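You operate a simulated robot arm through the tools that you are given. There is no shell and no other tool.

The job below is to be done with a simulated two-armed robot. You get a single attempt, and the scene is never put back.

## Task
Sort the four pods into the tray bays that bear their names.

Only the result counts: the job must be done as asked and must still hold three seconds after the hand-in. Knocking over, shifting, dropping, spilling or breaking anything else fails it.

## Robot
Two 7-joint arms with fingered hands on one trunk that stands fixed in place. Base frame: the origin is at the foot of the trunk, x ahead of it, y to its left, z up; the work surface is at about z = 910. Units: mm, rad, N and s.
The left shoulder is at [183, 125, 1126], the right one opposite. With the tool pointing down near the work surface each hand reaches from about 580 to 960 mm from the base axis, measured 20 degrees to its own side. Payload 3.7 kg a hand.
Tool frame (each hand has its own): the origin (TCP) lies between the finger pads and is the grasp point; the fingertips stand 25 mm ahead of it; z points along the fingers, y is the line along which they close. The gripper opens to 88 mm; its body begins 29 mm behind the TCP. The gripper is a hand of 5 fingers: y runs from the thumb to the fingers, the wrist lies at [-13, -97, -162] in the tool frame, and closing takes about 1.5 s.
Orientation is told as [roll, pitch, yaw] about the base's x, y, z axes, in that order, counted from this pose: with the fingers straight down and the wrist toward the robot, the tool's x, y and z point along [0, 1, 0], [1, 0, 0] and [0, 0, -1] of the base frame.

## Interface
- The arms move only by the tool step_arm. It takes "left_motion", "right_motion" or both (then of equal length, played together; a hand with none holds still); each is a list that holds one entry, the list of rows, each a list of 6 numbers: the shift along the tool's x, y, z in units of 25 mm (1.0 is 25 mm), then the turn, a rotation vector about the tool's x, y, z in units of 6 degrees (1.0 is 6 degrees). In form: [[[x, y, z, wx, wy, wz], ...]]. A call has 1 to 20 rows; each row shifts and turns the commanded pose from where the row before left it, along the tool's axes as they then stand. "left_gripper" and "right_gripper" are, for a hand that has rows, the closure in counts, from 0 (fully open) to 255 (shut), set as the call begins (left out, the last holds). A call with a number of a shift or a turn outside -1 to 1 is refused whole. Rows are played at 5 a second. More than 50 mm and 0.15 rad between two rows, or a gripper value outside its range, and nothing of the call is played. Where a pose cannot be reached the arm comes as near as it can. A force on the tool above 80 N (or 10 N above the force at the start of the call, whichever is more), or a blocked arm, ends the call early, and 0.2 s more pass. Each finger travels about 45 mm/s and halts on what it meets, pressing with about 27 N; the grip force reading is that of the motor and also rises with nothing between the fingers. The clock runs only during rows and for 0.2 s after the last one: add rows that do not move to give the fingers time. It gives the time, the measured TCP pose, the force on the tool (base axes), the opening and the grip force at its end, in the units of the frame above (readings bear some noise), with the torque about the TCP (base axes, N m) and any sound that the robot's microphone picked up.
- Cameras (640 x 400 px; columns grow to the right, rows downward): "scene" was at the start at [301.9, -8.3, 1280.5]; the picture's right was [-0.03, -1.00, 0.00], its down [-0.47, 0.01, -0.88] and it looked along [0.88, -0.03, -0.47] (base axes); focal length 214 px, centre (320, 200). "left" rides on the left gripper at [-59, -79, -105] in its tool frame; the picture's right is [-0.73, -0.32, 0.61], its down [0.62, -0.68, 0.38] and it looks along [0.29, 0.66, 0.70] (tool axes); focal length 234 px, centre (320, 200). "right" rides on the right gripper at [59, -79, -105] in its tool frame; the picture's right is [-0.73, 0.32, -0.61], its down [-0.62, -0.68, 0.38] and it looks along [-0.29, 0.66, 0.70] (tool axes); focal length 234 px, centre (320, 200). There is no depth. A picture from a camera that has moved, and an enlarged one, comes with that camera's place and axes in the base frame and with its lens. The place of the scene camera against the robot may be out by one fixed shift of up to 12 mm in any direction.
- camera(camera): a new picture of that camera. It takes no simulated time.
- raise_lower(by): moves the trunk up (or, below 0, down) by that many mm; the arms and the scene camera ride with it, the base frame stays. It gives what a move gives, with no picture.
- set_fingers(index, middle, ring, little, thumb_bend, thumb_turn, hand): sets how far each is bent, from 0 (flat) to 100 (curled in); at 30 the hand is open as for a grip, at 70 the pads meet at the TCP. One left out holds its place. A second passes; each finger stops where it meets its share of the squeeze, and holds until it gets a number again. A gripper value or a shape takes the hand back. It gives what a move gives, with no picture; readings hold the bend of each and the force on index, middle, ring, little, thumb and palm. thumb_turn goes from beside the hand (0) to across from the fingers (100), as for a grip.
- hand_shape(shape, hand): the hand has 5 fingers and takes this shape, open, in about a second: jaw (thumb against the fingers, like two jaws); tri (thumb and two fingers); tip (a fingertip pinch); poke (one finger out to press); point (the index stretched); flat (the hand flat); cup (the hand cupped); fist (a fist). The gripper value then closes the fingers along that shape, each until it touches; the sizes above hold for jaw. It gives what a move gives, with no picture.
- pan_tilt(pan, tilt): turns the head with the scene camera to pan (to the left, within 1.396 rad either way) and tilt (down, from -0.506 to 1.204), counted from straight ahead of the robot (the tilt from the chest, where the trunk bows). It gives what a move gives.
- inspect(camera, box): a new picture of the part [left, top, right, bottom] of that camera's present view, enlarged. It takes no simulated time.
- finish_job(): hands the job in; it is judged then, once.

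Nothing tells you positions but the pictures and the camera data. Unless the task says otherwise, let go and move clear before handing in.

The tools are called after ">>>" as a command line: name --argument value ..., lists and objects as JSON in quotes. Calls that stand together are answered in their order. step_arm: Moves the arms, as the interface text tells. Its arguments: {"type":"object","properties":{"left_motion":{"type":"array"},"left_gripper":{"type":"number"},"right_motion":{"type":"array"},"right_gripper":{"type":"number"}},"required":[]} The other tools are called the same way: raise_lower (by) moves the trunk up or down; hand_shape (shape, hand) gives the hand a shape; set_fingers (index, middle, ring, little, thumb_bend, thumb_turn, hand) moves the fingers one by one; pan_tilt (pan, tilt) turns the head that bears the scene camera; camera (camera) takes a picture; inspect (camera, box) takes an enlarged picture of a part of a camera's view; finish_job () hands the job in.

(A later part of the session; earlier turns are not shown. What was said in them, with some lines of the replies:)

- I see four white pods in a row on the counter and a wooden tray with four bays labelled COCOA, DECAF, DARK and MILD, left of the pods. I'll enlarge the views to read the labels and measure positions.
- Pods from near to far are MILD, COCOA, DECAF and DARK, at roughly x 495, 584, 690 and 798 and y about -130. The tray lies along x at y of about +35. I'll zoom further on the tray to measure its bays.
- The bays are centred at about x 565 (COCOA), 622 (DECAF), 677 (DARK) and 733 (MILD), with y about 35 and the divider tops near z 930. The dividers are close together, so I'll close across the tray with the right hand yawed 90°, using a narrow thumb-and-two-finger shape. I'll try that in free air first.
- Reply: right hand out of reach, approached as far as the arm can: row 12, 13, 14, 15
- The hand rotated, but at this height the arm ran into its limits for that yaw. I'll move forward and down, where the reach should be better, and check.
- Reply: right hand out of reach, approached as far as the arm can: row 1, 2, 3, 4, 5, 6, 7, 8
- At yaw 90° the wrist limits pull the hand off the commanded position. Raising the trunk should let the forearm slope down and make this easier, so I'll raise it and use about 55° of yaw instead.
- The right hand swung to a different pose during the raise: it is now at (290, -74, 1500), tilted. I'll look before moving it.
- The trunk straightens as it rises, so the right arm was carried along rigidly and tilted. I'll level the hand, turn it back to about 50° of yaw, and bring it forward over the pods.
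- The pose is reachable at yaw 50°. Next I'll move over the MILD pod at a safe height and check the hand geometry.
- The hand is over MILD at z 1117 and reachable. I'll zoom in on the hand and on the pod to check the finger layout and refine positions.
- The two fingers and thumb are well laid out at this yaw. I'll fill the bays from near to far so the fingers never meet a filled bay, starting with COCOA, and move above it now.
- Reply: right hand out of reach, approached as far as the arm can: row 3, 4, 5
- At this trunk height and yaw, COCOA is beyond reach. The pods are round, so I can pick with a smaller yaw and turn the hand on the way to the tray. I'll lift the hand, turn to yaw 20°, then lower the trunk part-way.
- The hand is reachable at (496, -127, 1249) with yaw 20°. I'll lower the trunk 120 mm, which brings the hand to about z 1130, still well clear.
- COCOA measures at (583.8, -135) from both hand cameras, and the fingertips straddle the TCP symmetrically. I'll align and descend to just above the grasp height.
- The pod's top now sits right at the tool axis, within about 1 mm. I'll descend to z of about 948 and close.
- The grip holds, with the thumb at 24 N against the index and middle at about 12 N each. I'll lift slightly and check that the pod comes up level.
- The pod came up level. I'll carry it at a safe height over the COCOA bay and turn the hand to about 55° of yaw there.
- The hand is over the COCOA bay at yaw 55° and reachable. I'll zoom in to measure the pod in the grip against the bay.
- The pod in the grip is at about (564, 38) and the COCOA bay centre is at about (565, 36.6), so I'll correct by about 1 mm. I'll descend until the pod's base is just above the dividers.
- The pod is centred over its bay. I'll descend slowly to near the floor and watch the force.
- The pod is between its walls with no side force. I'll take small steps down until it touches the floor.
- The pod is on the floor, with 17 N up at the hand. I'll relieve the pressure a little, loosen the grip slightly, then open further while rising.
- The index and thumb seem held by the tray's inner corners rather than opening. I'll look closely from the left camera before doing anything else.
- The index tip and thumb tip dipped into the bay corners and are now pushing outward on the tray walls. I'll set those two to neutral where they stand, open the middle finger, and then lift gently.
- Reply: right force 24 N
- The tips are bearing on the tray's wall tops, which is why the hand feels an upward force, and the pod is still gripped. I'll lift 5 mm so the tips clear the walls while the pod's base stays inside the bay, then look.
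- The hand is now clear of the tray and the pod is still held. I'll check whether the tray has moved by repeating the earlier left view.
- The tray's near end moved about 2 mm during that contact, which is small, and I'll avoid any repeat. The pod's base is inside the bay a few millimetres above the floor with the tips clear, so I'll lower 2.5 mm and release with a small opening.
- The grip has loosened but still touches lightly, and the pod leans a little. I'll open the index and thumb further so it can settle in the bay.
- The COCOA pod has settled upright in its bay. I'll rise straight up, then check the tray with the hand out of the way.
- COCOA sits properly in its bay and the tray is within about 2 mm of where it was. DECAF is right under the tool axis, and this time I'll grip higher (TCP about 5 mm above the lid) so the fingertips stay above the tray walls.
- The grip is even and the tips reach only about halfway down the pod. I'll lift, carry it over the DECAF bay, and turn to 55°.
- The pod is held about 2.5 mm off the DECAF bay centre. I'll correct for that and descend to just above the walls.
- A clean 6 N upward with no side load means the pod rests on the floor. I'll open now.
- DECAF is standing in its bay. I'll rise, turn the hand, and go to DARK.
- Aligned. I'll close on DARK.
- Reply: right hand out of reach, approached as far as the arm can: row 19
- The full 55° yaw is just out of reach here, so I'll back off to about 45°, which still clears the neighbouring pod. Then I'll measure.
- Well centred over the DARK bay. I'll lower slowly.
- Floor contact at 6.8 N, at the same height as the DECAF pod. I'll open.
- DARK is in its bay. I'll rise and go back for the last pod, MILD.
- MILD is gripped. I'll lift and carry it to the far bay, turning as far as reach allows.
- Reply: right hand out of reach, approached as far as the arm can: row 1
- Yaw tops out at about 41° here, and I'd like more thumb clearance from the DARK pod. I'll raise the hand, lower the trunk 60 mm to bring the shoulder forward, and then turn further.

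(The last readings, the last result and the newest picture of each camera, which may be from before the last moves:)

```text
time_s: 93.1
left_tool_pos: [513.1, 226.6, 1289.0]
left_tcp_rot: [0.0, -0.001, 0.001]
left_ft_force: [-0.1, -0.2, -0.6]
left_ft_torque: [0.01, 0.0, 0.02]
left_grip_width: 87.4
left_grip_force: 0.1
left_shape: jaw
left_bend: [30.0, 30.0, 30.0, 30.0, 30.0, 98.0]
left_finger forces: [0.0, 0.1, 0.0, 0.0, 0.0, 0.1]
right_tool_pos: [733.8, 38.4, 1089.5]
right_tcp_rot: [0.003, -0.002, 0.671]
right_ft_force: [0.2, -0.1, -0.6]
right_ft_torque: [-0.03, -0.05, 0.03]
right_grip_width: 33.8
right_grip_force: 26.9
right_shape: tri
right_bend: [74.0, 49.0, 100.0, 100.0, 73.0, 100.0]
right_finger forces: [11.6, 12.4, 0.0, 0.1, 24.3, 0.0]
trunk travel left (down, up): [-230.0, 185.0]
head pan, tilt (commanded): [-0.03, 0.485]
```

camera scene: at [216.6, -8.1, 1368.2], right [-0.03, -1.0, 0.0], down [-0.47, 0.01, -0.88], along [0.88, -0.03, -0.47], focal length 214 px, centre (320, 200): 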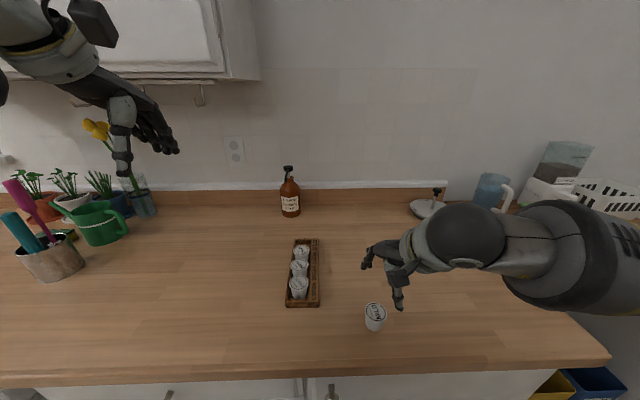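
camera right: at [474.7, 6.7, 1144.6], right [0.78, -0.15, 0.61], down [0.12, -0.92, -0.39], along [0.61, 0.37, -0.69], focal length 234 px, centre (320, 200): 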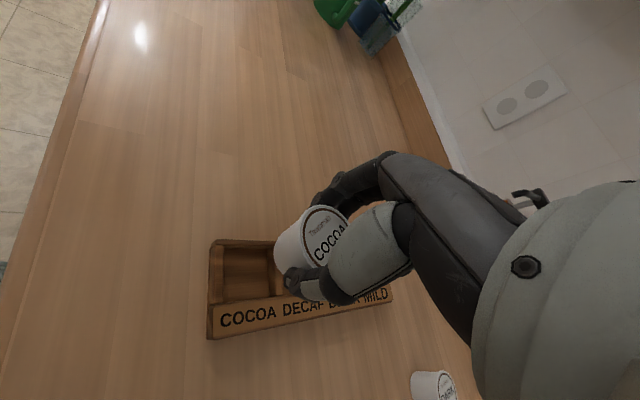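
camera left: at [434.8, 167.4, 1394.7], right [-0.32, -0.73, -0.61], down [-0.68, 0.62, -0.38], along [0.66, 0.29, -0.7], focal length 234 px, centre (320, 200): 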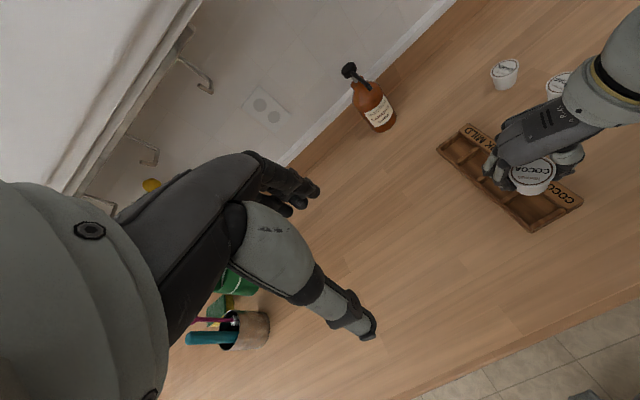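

>>> raise_lower --by -60

>>> step_arm --right_motion '[[[0, 0, 0, 0, 0, -0.6], [0, 0, 0, 0, 0, -0.6], [0, 0, 0, 0, 0, -0.6], [0, 0, 0, 0, 0, 0]]]'

>>> inspect --camera "right" --box '[190, 180, 410, 350]'

>>> inspect --camera "left" --box '[410, 60, 530, 150]'

>>> inspect --camera "scene" --box '[260, 190, 360, 290]'

```text
time_s: 94.1
left_tool_pos: [511.4, 226.2, 1231.9]
left_tcp_rot: [0.0, -0.005, 0.0]
left_ft_force: [-0.7, 0.7, 0.4]
left_ft_torque: [-0.01, -0.04, 0.0]
left_grip_width: 87.8
left_grip_force: 0.1
left_shape: jaw
left_bend: [30.0, 30.0, 30.0, 30.0, 30.0, 98.0]
left_finger forces: [0.0, 0.0, 0.0, 0.0, 0.1, 0.1]
right_tool_pos: [731.5, 36.8, 1033.6]
right_tcp_rot: [-0.002, -0.004, 0.672]
right_ft_force: [0.1, -0.4, 0.6]
right_ft_torque: [0.02, 0.0, -0.01]
right_grip_width: 33.7
right_grip_force: 27.2
right_shape: tri
right_bend: [74.0, 49.0, 100.0, 100.0, 73.0, 100.0]
right_finger forces: [11.6, 12.3, 0.0, 0.1, 24.3, 0.0]
trunk travel left (down, up): [-170.0, 245.0]
head pan, tilt (commanded): [-0.03, 0.485]
```

```text
time_s: 95.1
left_tool_pos: [512.9, 225.4, 1230.3]
left_tcp_rot: [0.001, 0.0, 0.0]
left_ft_force: [-0.9, -0.6, -0.2]
left_ft_torque: [-0.02, 0.01, 0.0]
left_grip_width: 87.5
left_grip_force: 0.0
left_shape: jaw
left_bend: [30.0, 30.0, 30.0, 30.0, 30.0, 98.0]
left_finger forces: [0.1, 0.1, 0.0, 0.0, 0.0, 0.0]
right_tool_pos: [732.5, 35.9, 1030.7]
right_tcp_rot: [-0.001, -0.002, 0.863]
right_ft_force: [0.0, -0.5, 0.9]
right_ft_torque: [-0.02, 0.01, 0.02]
right_grip_width: 33.9
right_grip_force: 27.1
right_shape: tri
right_bend: [74.0, 49.0, 100.0, 100.0, 73.0, 100.0]
right_finger forces: [11.6, 12.3, 0.0, 0.0, 24.2, 0.1]
trunk travel left (down, up): [-170.0, 245.0]
head pan, tilt (commanded): [-0.03, 0.485]
```

```text
2.35 times, centred on (300, 265) of right
camera zoom: at [638.1, 14.1, 1135.0], right [0.76, -0.23, 0.61], down [0.03, -0.92, -0.38], along [0.65, 0.31, -0.69], focal length 551 px, centre (367, 47)
```

zoom: 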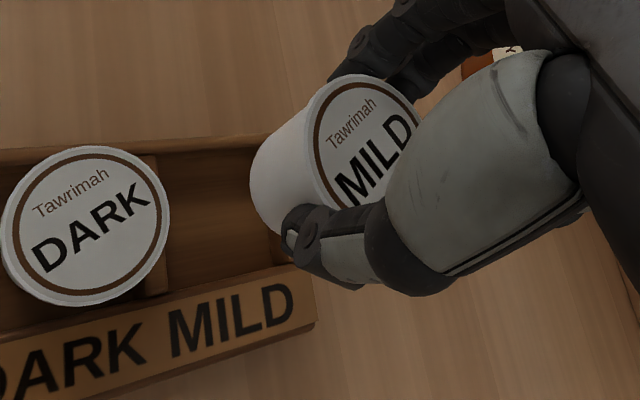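

```text
4.44 times, centred on (470, 105) of left
camera zoom: at [434.8, 167.4, 1334.7], right [-0.32, -0.73, -0.61], down [-0.68, 0.62, -0.38], along [0.66, 0.29, -0.7], focal length 1041 px, centre (-347, 622)
```

zoom: 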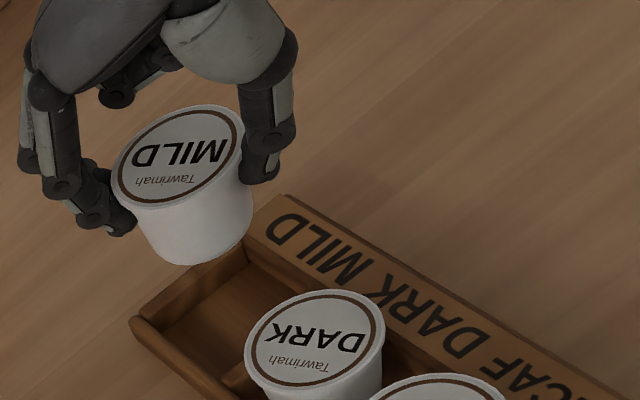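

```text
4.00 times, centred on (310, 240) of scene
camera zoom: at [279.6, -8.3, 1303.3], right [-0.03, -1.0, 0.0], down [-0.47, 0.01, -0.88], along [0.88, -0.03, -0.47], focal length 858 px, centre (360, 40)
```

zoom: 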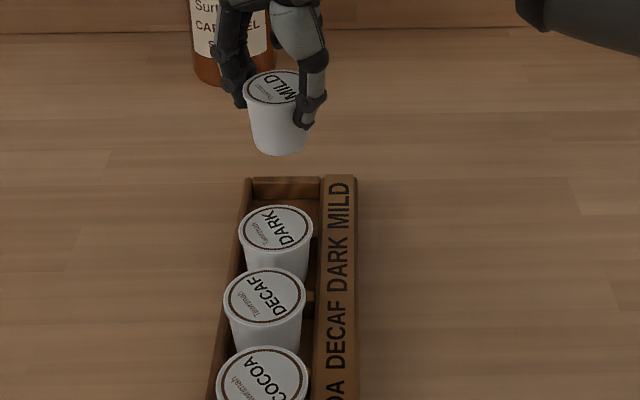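

Yaw 49° is reachable now. The pod is at about (732, 36) and the bay centre about (733, 35). I'll descend to just above the walls.

>>> step_arm --right_motion '[[[-0.025, 0, 0.47, 0, 0, 0], [-0.025, 0, 0.47, 0, 0, 0], [0, 0, 0.47, 0, 0, 0], [0, 0, 0.47, 0, 0, 0], [0, 0, 0, 0, 0, 0]]]'

>>> inspect --camera "right" --box '[190, 180, 410, 350]'

>>> inspect --camera "left" --box '[410, 60, 530, 150]'

>>> inspect --camera "scene" --box '[270, 210, 340, 280]'

```text
time_s: 96.3
left_tool_pos: [514.5, 226.4, 1229.4]
left_tcp_rot: [0.0, 0.0, 0.0]
left_ft_force: [0.2, 0.1, -0.9]
left_ft_torque: [-0.01, 0.02, -0.05]
left_grip_width: 87.6
left_grip_force: 0.1
left_shape: jaw
left_bend: [30.0, 30.0, 30.0, 30.0, 30.0, 98.0]
left_finger forces: [0.0, 0.1, 0.0, 0.0, 0.1, 0.1]
right_tool_pos: [734.2, 37.0, 983.8]
right_tcp_rot: [-0.001, -0.001, 0.861]
right_ft_force: [-0.9, 0.2, -1.0]
right_ft_torque: [-0.01, 0.01, 0.0]
right_grip_width: 33.9
right_grip_force: 27.3
right_shape: tri
right_bend: [74.0, 49.0, 100.0, 100.0, 73.0, 100.0]
right_finger forces: [11.6, 12.3, 0.0, 0.0, 24.2, 0.0]
trunk travel left (down, up): [-170.0, 245.0]
head pan, tilt (commanded): [-0.03, 0.485]
```

```text
2.35 times, centred on (300, 265) of right
camera zoom: at [638.6, 14.4, 1088.6], right [0.76, -0.23, 0.61], down [0.03, -0.92, -0.38], along [0.65, 0.31, -0.69], focal length 551 px, centre (367, 47)
```

zoom: 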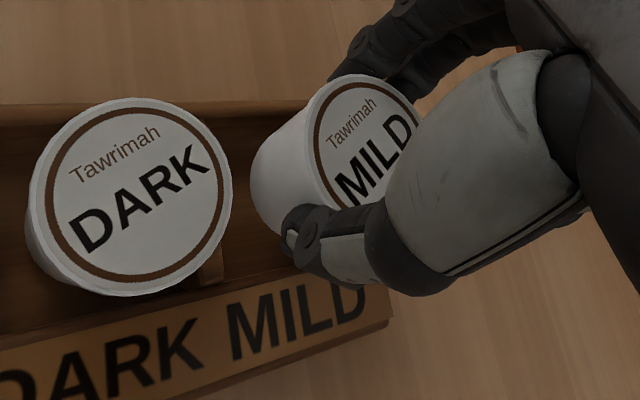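

```text
4.44 times, centred on (470, 105) of left
camera zoom: at [434.7, 167.4, 1334.7], right [-0.32, -0.73, -0.61], down [-0.68, 0.62, -0.38], along [0.66, 0.29, -0.7], focal length 1041 px, centre (-347, 622)
```

zoom: 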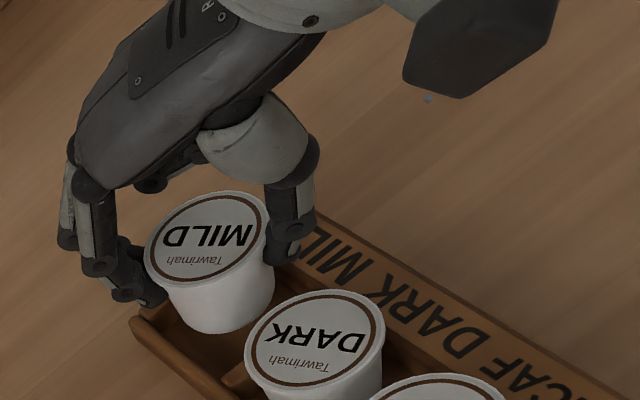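

```text
5.71 times, centred on (305, 245) of scene
camera zoom: at [279.6, -8.3, 1303.4], right [-0.03, -1.0, 0.0], down [-0.47, 0.01, -0.88], along [0.88, -0.03, -0.47], focal length 1226 px, centre (406, -57)
```

zoom: 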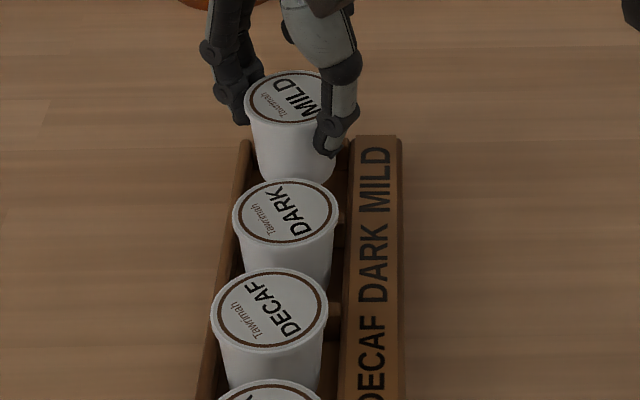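

>>> step_arm --right_motion '[[[-0.03, -0.03, 0.2, 0, 0, 0], [0, 0, 0.2, 0, 0, 0], [0, 0, 0.2, 0, 0, 0], [0, 0, 0.1, 0, 0, 0], [0, 0, 0, 0, 0, 0]]]'

>>> inspect --camera "right" --box '[190, 180, 410, 350]'

>>> inspect --camera "left" --box '[410, 60, 530, 150]'

>>> inspect --camera "scene" --box '[270, 210, 340, 280]'

```text
time_s: 97.5
left_tool_pos: [513.2, 225.4, 1229.8]
left_tcp_rot: [-0.001, -0.001, 0.0]
left_ft_force: [0.6, -0.3, 0.1]
left_ft_torque: [0.02, 0.03, -0.05]
left_grip_width: 87.6
left_grip_force: 0.1
left_shape: jaw
left_bend: [30.0, 30.0, 30.0, 30.0, 30.0, 98.0]
left_finger forces: [0.0, 0.0, 0.1, 0.1, 0.0, 0.0]
right_tool_pos: [734.3, 34.0, 965.2]
right_tcp_rot: [0.002, -0.002, 0.861]
right_ft_force: [-0.1, 0.3, -0.8]
right_ft_torque: [0.01, -0.01, -0.01]
right_grip_width: 34.1
right_grip_force: 26.9
right_shape: tri
right_bend: [74.0, 49.0, 100.0, 100.0, 73.0, 100.0]
right_finger forces: [11.6, 12.3, 0.0, 0.0, 24.2, 0.0]
trunk travel left (down, up): [-170.0, 245.0]
head pan, tilt (commanded): [-0.03, 0.485]
```

```text
2.35 times, centred on (300, 265) of right
camera zoom: at [639.2, 13.5, 1069.7], right [0.76, -0.23, 0.61], down [0.03, -0.92, -0.38], along [0.65, 0.31, -0.7], focal length 551 px, centre (367, 47)
```

zoom: 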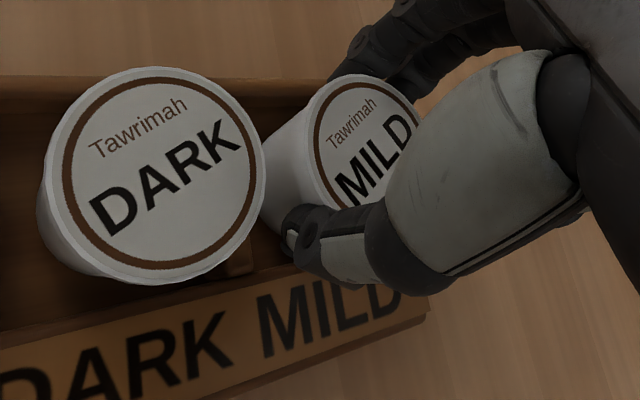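

```text
4.44 times, centred on (470, 105) of left
camera zoom: at [434.9, 167.4, 1334.6], right [-0.32, -0.73, -0.61], down [-0.68, 0.62, -0.38], along [0.66, 0.29, -0.7], focal length 1041 px, centre (-347, 622)
```

zoom: 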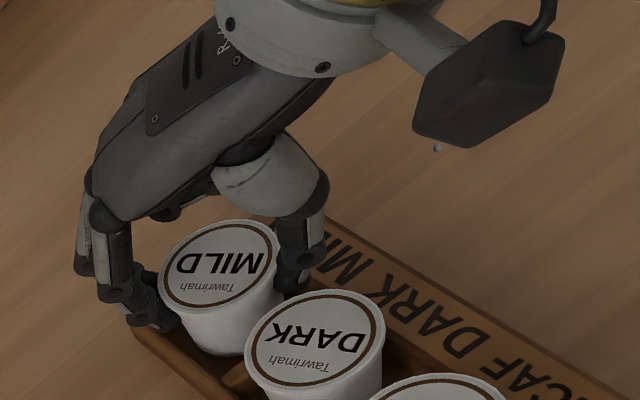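

```text
5.71 times, centred on (305, 245) of scene
camera zoom: at [279.8, -8.3, 1303.3], right [-0.03, -1.0, 0.0], down [-0.47, 0.01, -0.88], along [0.88, -0.03, -0.47], focal length 1226 px, centre (406, -57)
```

zoom: 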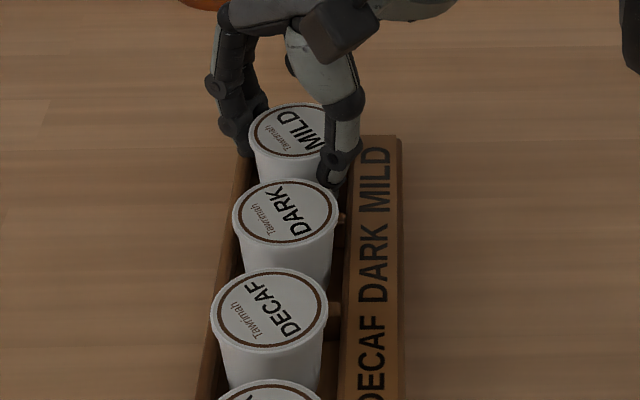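

>>> step_arm --right_motion '[[[0, 0, 0.05, 0, 0, 0], [0, 0, 0.04, 0, 0, 0], [0, 0, 0, 0, 0, 0]]]'

```text
time_s: 98.3
left_tool_pos: [514.0, 225.9, 1230.7]
left_tcp_rot: [-0.001, 0.001, 0.001]
left_ft_force: [0.3, 0.4, -0.7]
left_ft_torque: [-0.03, -0.02, 0.0]
left_grip_width: 87.6
left_grip_force: 0.1
left_shape: jaw
left_bend: [30.0, 30.0, 30.0, 30.0, 30.0, 98.0]
left_finger forces: [0.0, 0.1, 0.1, 0.0, 0.0, 0.0]
right_tool_pos: [735.2, 35.5, 964.3]
right_tcp_rot: [0.0, -0.002, 0.861]
right_ft_force: [0.6, 0.3, 2.7]
right_ft_torque: [-0.01, 0.0, 0.0]
right_grip_width: 33.7
right_grip_force: 26.6
right_shape: tri
right_bend: [74.0, 49.0, 100.0, 100.0, 73.0, 100.0]
right_finger forces: [11.5, 12.2, 0.0, 0.0, 24.7, 0.1]
trunk travel left (down, up): [-170.0, 245.0]
head pan, tilt (commanded): [-0.03, 0.485]
```

>>> step_arm --right_motion '[[[0, 0, 0.03, 0, 0, 0], [0, 0, 0, 0, 0, 0]]]'

>>> inspect --camera "left" --box '[410, 60, 530, 150]'

>>> inspect --camera "scene" --box '[270, 210, 340, 280]'

```text
time_s: 98.9
left_tool_pos: [513.9, 226.5, 1230.7]
left_tcp_rot: [-0.001, 0.0, 0.0]
left_ft_force: [0.0, 0.3, -0.4]
left_ft_torque: [0.02, -0.03, 0.01]
left_grip_width: 87.7
left_grip_force: 0.1
left_shape: jaw
left_bend: [30.0, 30.0, 30.0, 30.0, 30.0, 98.0]
left_finger forces: [0.0, 0.0, 0.1, 0.0, 0.0, 0.0]
right_tool_pos: [735.0, 35.8, 962.7]
right_tcp_rot: [0.0, -0.005, 0.861]
right_ft_force: [0.5, 0.9, 4.0]
right_ft_torque: [0.01, 0.01, -0.01]
right_grip_width: 33.7
right_grip_force: 27.1
right_shape: tri
right_bend: [74.0, 49.0, 100.0, 100.0, 73.0, 100.0]
right_finger forces: [12.0, 12.6, 0.1, 0.0, 24.5, 0.1]
trunk travel left (down, up): [-170.0, 245.0]
head pan, tilt (commanded): [-0.03, 0.485]
```

```text
4.44 times, centred on (470, 105) of left
camera zoom: at [434.3, 167.4, 1334.9], right [-0.32, -0.73, -0.61], down [-0.68, 0.62, -0.38], along [0.66, 0.29, -0.7], focal length 1041 px, centre (-347, 622)
```

zoom: 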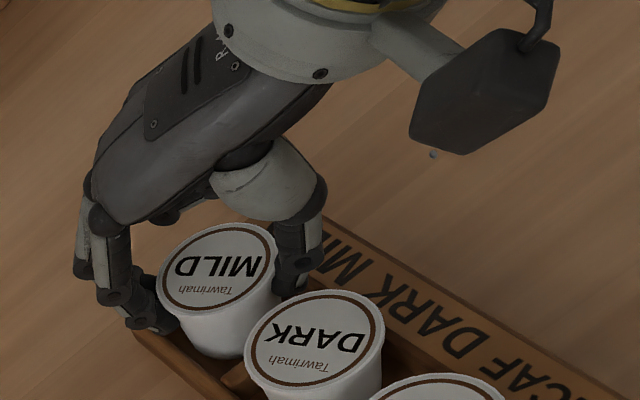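

```text
5.71 times, centred on (305, 245) of scene
camera zoom: at [279.2, -8.2, 1303.5], right [-0.03, -1.0, 0.0], down [-0.47, 0.01, -0.88], along [0.88, -0.03, -0.47], focal length 1226 px, centre (406, -57)
```

zoom: 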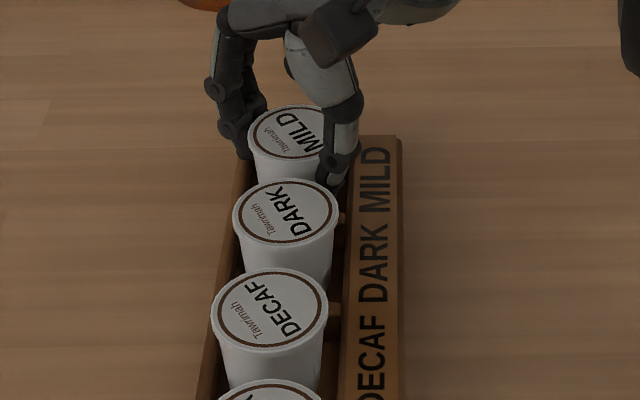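

The pod touches the floor at the same height as the others. I'll open.

>>> step_arm --right_motion '[[[0, 0, 0, 0, 0, 0], [0, 0, 0, 0, 0, 0], [0, 0, 0, 0, 0, 0], [0, 0, 0, 0, 0, 0], [0, 0, 0, 0, 0, 0]]]' --right_gripper 35

>>> inspect --camera "left" --box '[410, 60, 530, 150]'

>>> inspect --camera "scene" --box '[270, 210, 340, 280]'

>>> inspect --camera "right" --box '[190, 180, 410, 350]'

```text
time_s: 100.1
left_tool_pos: [512.5, 225.4, 1230.3]
left_tcp_rot: [0.0, 0.0, 0.0]
left_ft_force: [-0.6, 0.4, 0.3]
left_ft_torque: [0.05, 0.0, 0.01]
left_grip_width: 87.6
left_grip_force: 0.1
left_shape: jaw
left_bend: [30.0, 30.0, 30.0, 30.0, 30.0, 98.0]
left_finger forces: [0.0, 0.0, 0.1, 0.1, 0.0, 0.0]
right_tool_pos: [735.6, 35.2, 961.9]
right_tcp_rot: [-0.002, -0.001, 0.862]
right_ft_force: [1.1, 0.0, 0.6]
right_ft_torque: [-0.01, -0.01, 0.01]
right_grip_width: 75.8
right_grip_force: 0.0
right_shape: tri
right_bend: [27.0, 33.0, 99.0, 99.0, 42.0, 99.0]
right_finger forces: [0.0, 0.0, 0.1, 0.0, 0.1, 0.0]
trunk travel left (down, up): [-170.0, 245.0]
head pan, tilt (commanded): [-0.03, 0.485]
```

```text
4.44 times, centred on (470, 105) of left
camera zoom: at [434.8, 167.4, 1334.6], right [-0.32, -0.73, -0.61], down [-0.68, 0.62, -0.38], along [0.66, 0.29, -0.7], focal length 1041 px, centre (-347, 622)
```

zoom: 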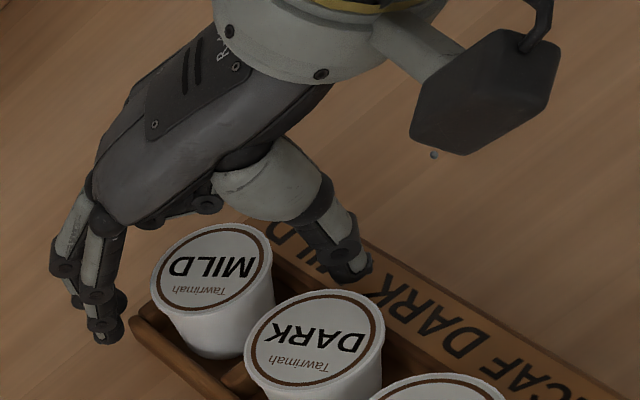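

```text
5.71 times, centred on (305, 245) of scene
camera zoom: at [279.7, -8.3, 1303.3], right [-0.03, -1.0, 0.0], down [-0.47, 0.01, -0.88], along [0.88, -0.03, -0.47], focal length 1226 px, centre (406, -57)
```

zoom: 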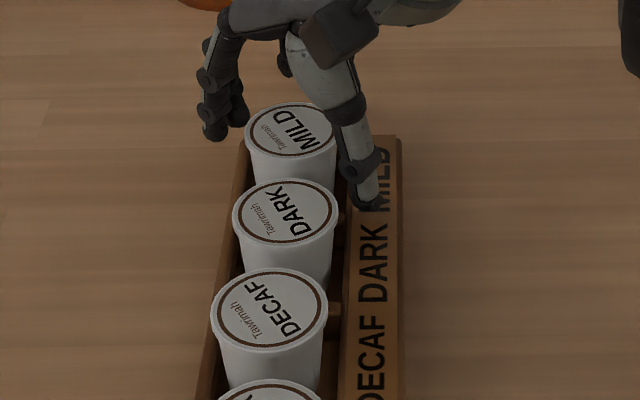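

```text
2.35 times, centred on (300, 265) of right
camera zoom: at [640.0, 13.8, 1067.0], right [0.76, -0.23, 0.61], down [0.03, -0.92, -0.38], along [0.65, 0.31, -0.69], focal length 551 px, centre (367, 47)
```

zoom: 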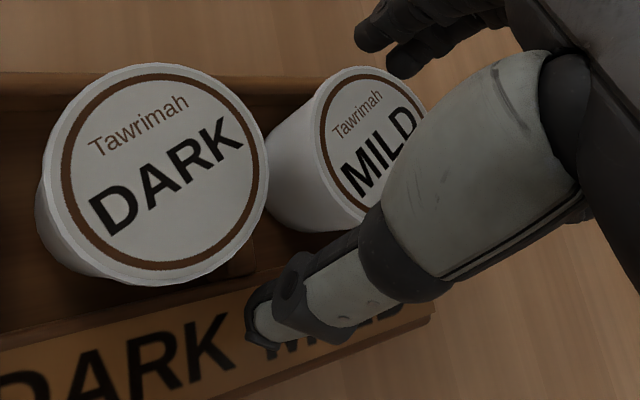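

All four pods are placed. I'll rise straight up and move the hand well clear, then inspect everything.

>>> step_arm --right_motion '[[[0, 0, -0.4, 0, 0, 0], [0, 0, -0.8, 0, 0, 0], [0, 0, -0.9, 0, 0, 0], [0, 0, -0.9, 0, 0, 0], [0, 0, -0.9, 0, 0, 0], [0, 0, 0, 0, 0, 0.8], [0, 0, 0, 0, 0, 0.8], [0, 0, 0, 0, 0, 0.8], [0, 0, 0, 0, 0, 0.8], [0, 0, 0, 0, 0, 0.8], [0, 0, 0, 0, 0, 0.8], [0, 0, 0, 0, 0, 0]]]' --right_gripper 0

>>> step_arm --right_motion '[[[-0.64, -0.95, -0.2, 0, 0, 0], [-0.64, -0.95, -0.2, 0, 0, 0], [-0.64, -0.95, -0.2, 0, 0, 0], [-0.64, -0.95, -0.2, 0, 0, 0], [-0.64, -0.95, -0.2, 0, 0, 0], [-0.64, -0.95, -0.2, 0, 0, 0], [-0.64, -0.95, -0.2, 0, 0, 0], [-0.64, -0.95, -0.2, 0, 0, 0], [-0.64, -0.95, -0.2, 0, 0, 0], [0, 0, 0, 0, 0, 0]]]'

>>> camera --camera "scene"

>>> inspect --camera "scene" --box '[250, 210, 360, 330]'

>>> inspect --camera "left" --box '[410, 70, 610, 220]'

>>> camera --camera "right"

```text
time_s: 102.7
left_tool_pos: [514.2, 225.9, 1229.3]
left_tcp_rot: [-0.001, 0.001, 0.0]
left_ft_force: [0.1, -0.1, 0.3]
left_ft_torque: [0.0, 0.0, 0.02]
left_grip_width: 87.5
left_grip_force: 0.0
left_shape: jaw
left_bend: [30.0, 30.0, 30.0, 30.0, 30.0, 98.0]
left_finger forces: [0.1, 0.0, 0.0, 0.0, 0.0, 0.0]
right_tool_pos: [735.0, 34.3, 1060.8]
right_tcp_rot: [0.0, -0.003, 0.355]
right_ft_force: [0.1, -0.6, -0.2]
right_ft_torque: [0.0, -0.02, 0.02]
right_grip_width: 87.3
right_grip_force: 0.1
right_shape: tri
right_bend: [30.0, 30.0, 99.0, 99.0, 30.0, 98.0]
right_finger forces: [0.1, 0.0, 0.1, 0.0, 0.0, 0.0]
trunk travel left (down, up): [-170.0, 245.0]
head pan, tilt (commanded): [-0.03, 0.485]
```

```text
time_s: 104.9
left_tool_pos: [513.4, 226.0, 1230.1]
left_tcp_rot: [-0.001, -0.002, 0.001]
left_ft_force: [0.6, -0.1, -0.9]
left_ft_torque: [0.02, 0.03, 0.04]
left_grip_width: 87.7
left_grip_force: 0.0
left_shape: jaw
left_bend: [30.0, 30.0, 30.0, 30.0, 30.0, 98.0]
left_finger forces: [0.1, 0.1, 0.1, 0.0, 0.0, 0.1]
right_tool_pos: [583.3, -175.0, 1105.2]
right_tcp_rot: [0.003, 0.0, 0.358]
right_ft_force: [-0.4, 0.1, -0.2]
right_ft_torque: [-0.03, 0.0, -0.01]
right_grip_width: 87.6
right_grip_force: 0.0
right_shape: tri
right_bend: [30.0, 30.0, 99.0, 99.0, 30.0, 98.0]
right_finger forces: [0.0, 0.0, 0.0, 0.1, 0.0, 0.1]
trunk travel left (down, up): [-170.0, 245.0]
head pan, tilt (commanded): [-0.03, 0.485]
```

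```text
taken
camera scene: at [280.1, -8.2, 1303.1], right [-0.03, -1.0, 0.0], down [-0.47, 0.01, -0.88], along [0.88, -0.03, -0.47], focal length 214 px, centre (320, 200)
```

scene: 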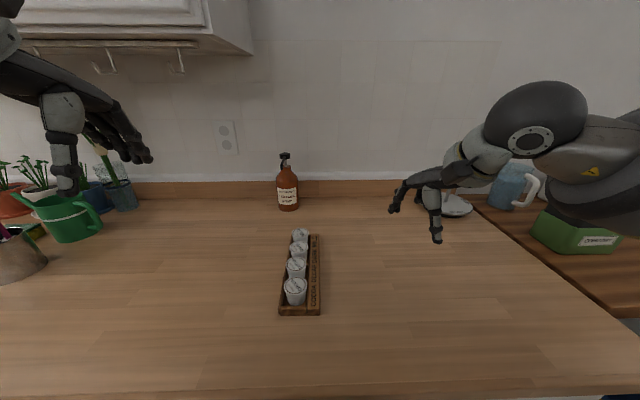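

```text
3.33 times, centred on (305, 270) of scene
camera zoom: at [280.1, -8.2, 1303.1], right [-0.03, -1.0, 0.0], down [-0.47, 0.01, -0.88], along [0.88, -0.03, -0.47], focal length 715 px, centre (370, -33)
```

zoom: 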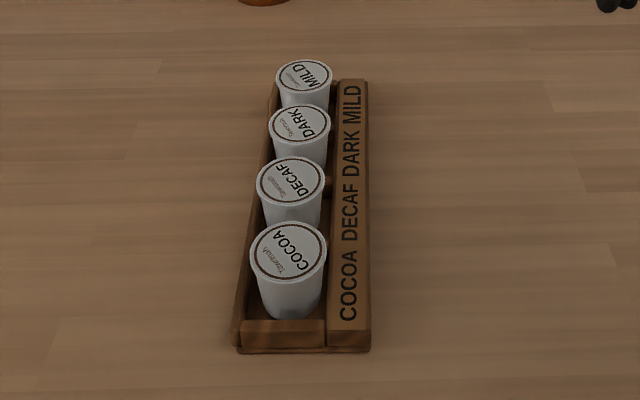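

```text
2.67 times, centred on (510, 145) of left
camera zoom: at [435.3, 167.4, 1334.3], right [-0.32, -0.73, -0.61], down [-0.68, 0.62, -0.38], along [0.66, 0.29, -0.7], focal length 624 px, centre (-187, 347)
```

zoom: 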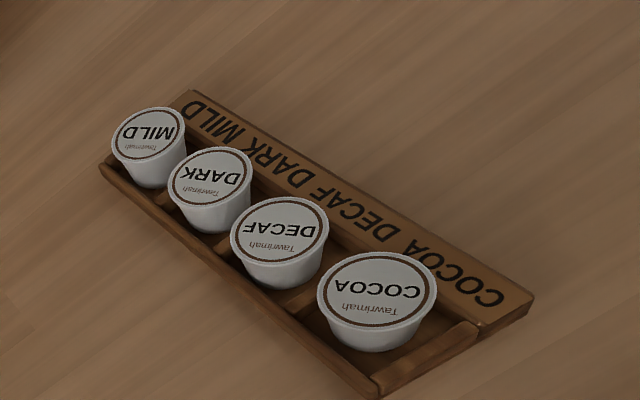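

```text
taken
camera right: at [489.8, -148.4, 1209.5], right [0.56, -0.57, 0.61], down [-0.42, -0.82, -0.38], along [0.72, -0.04, -0.7], focal length 234 px, centre (320, 200)
```

right: 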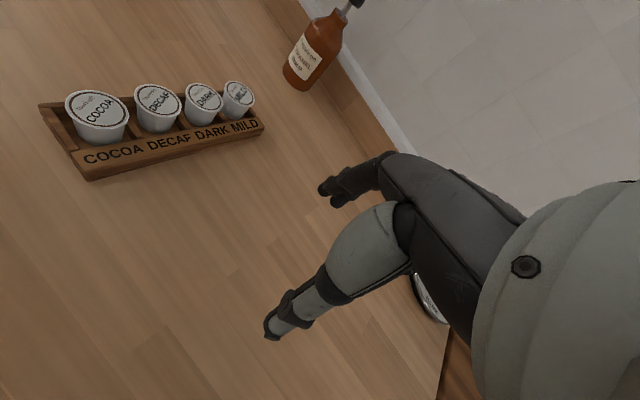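

All four pods appear to be in their named bays. One last close look will confirm they sit flat.

>>> inspect --camera "right" --box '[30, 65, 280, 190]'

>>> inspect --camera "scene" --box '[270, 220, 330, 320]'

>>> inspect --camera "left" --box '[435, 95, 565, 195]'

```text
2.56 times, centred on (155, 128) of right
camera zoom: at [489.8, -148.4, 1209.5], right [0.56, -0.57, 0.61], down [-0.42, -0.82, -0.38], along [0.72, -0.04, -0.7], focal length 600 px, centre (742, 386)
```

zoom: 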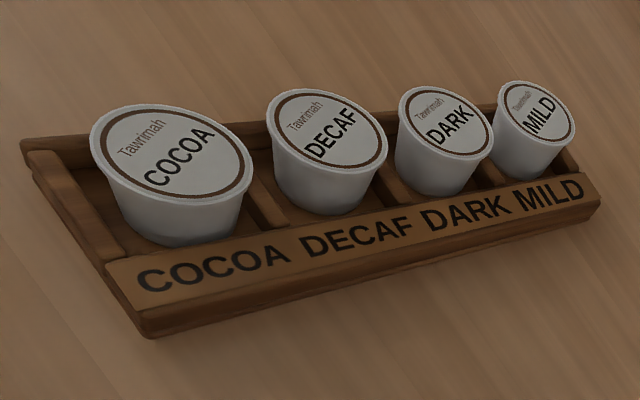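

```text
4.00 times, centred on (300, 270) of scene
camera zoom: at [280.1, -8.2, 1303.1], right [-0.03, -1.0, 0.0], down [-0.47, 0.01, -0.88], along [0.88, -0.03, -0.47], focal length 858 px, centre (400, -80)
```

zoom: 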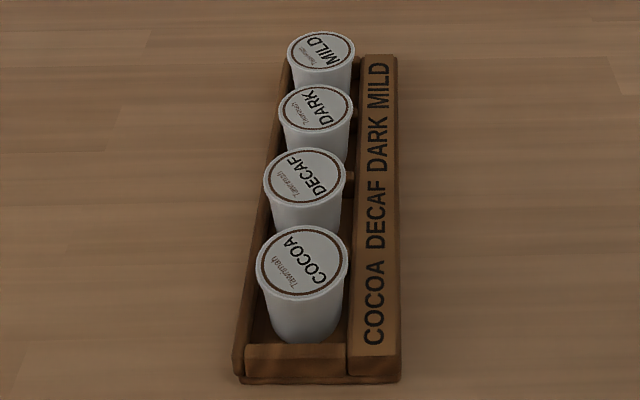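

```text
4.00 times, centred on (500, 145) of left
camera zoom: at [435.3, 167.4, 1334.3], right [-0.32, -0.73, -0.61], down [-0.68, 0.62, -0.38], along [0.66, 0.29, -0.7], focal length 937 px, centre (-400, 420)
```

zoom: 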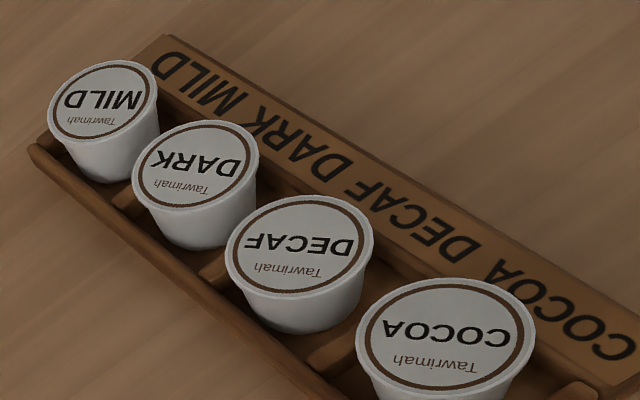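

COCOA, DECAF, DARK and MILD each stand upright and flat in their named bay. Both hands are clear and nothing else on the counter was touched, so I'm handing in.

>>> finish_job

```text
The job is handed in.
```

All four pods are in the bays that bear their names: COCOA, DECAF, DARK and MILD. The final pictures show each one upright and flat. Both hands were clear when I handed the job in. The result of the judging has not come back.

While I was placing COCOA, the fingertips pressed on the tray walls and pushed the tray's near end about 2 mm. I lifted the hand to free the fingertips, and COCOA then dropped the last few millimetres into its bay. I gripped the other three pods higher so the fingers stayed above the walls, and the tray did not visibly move again.

Nothing else on the counter was touched.
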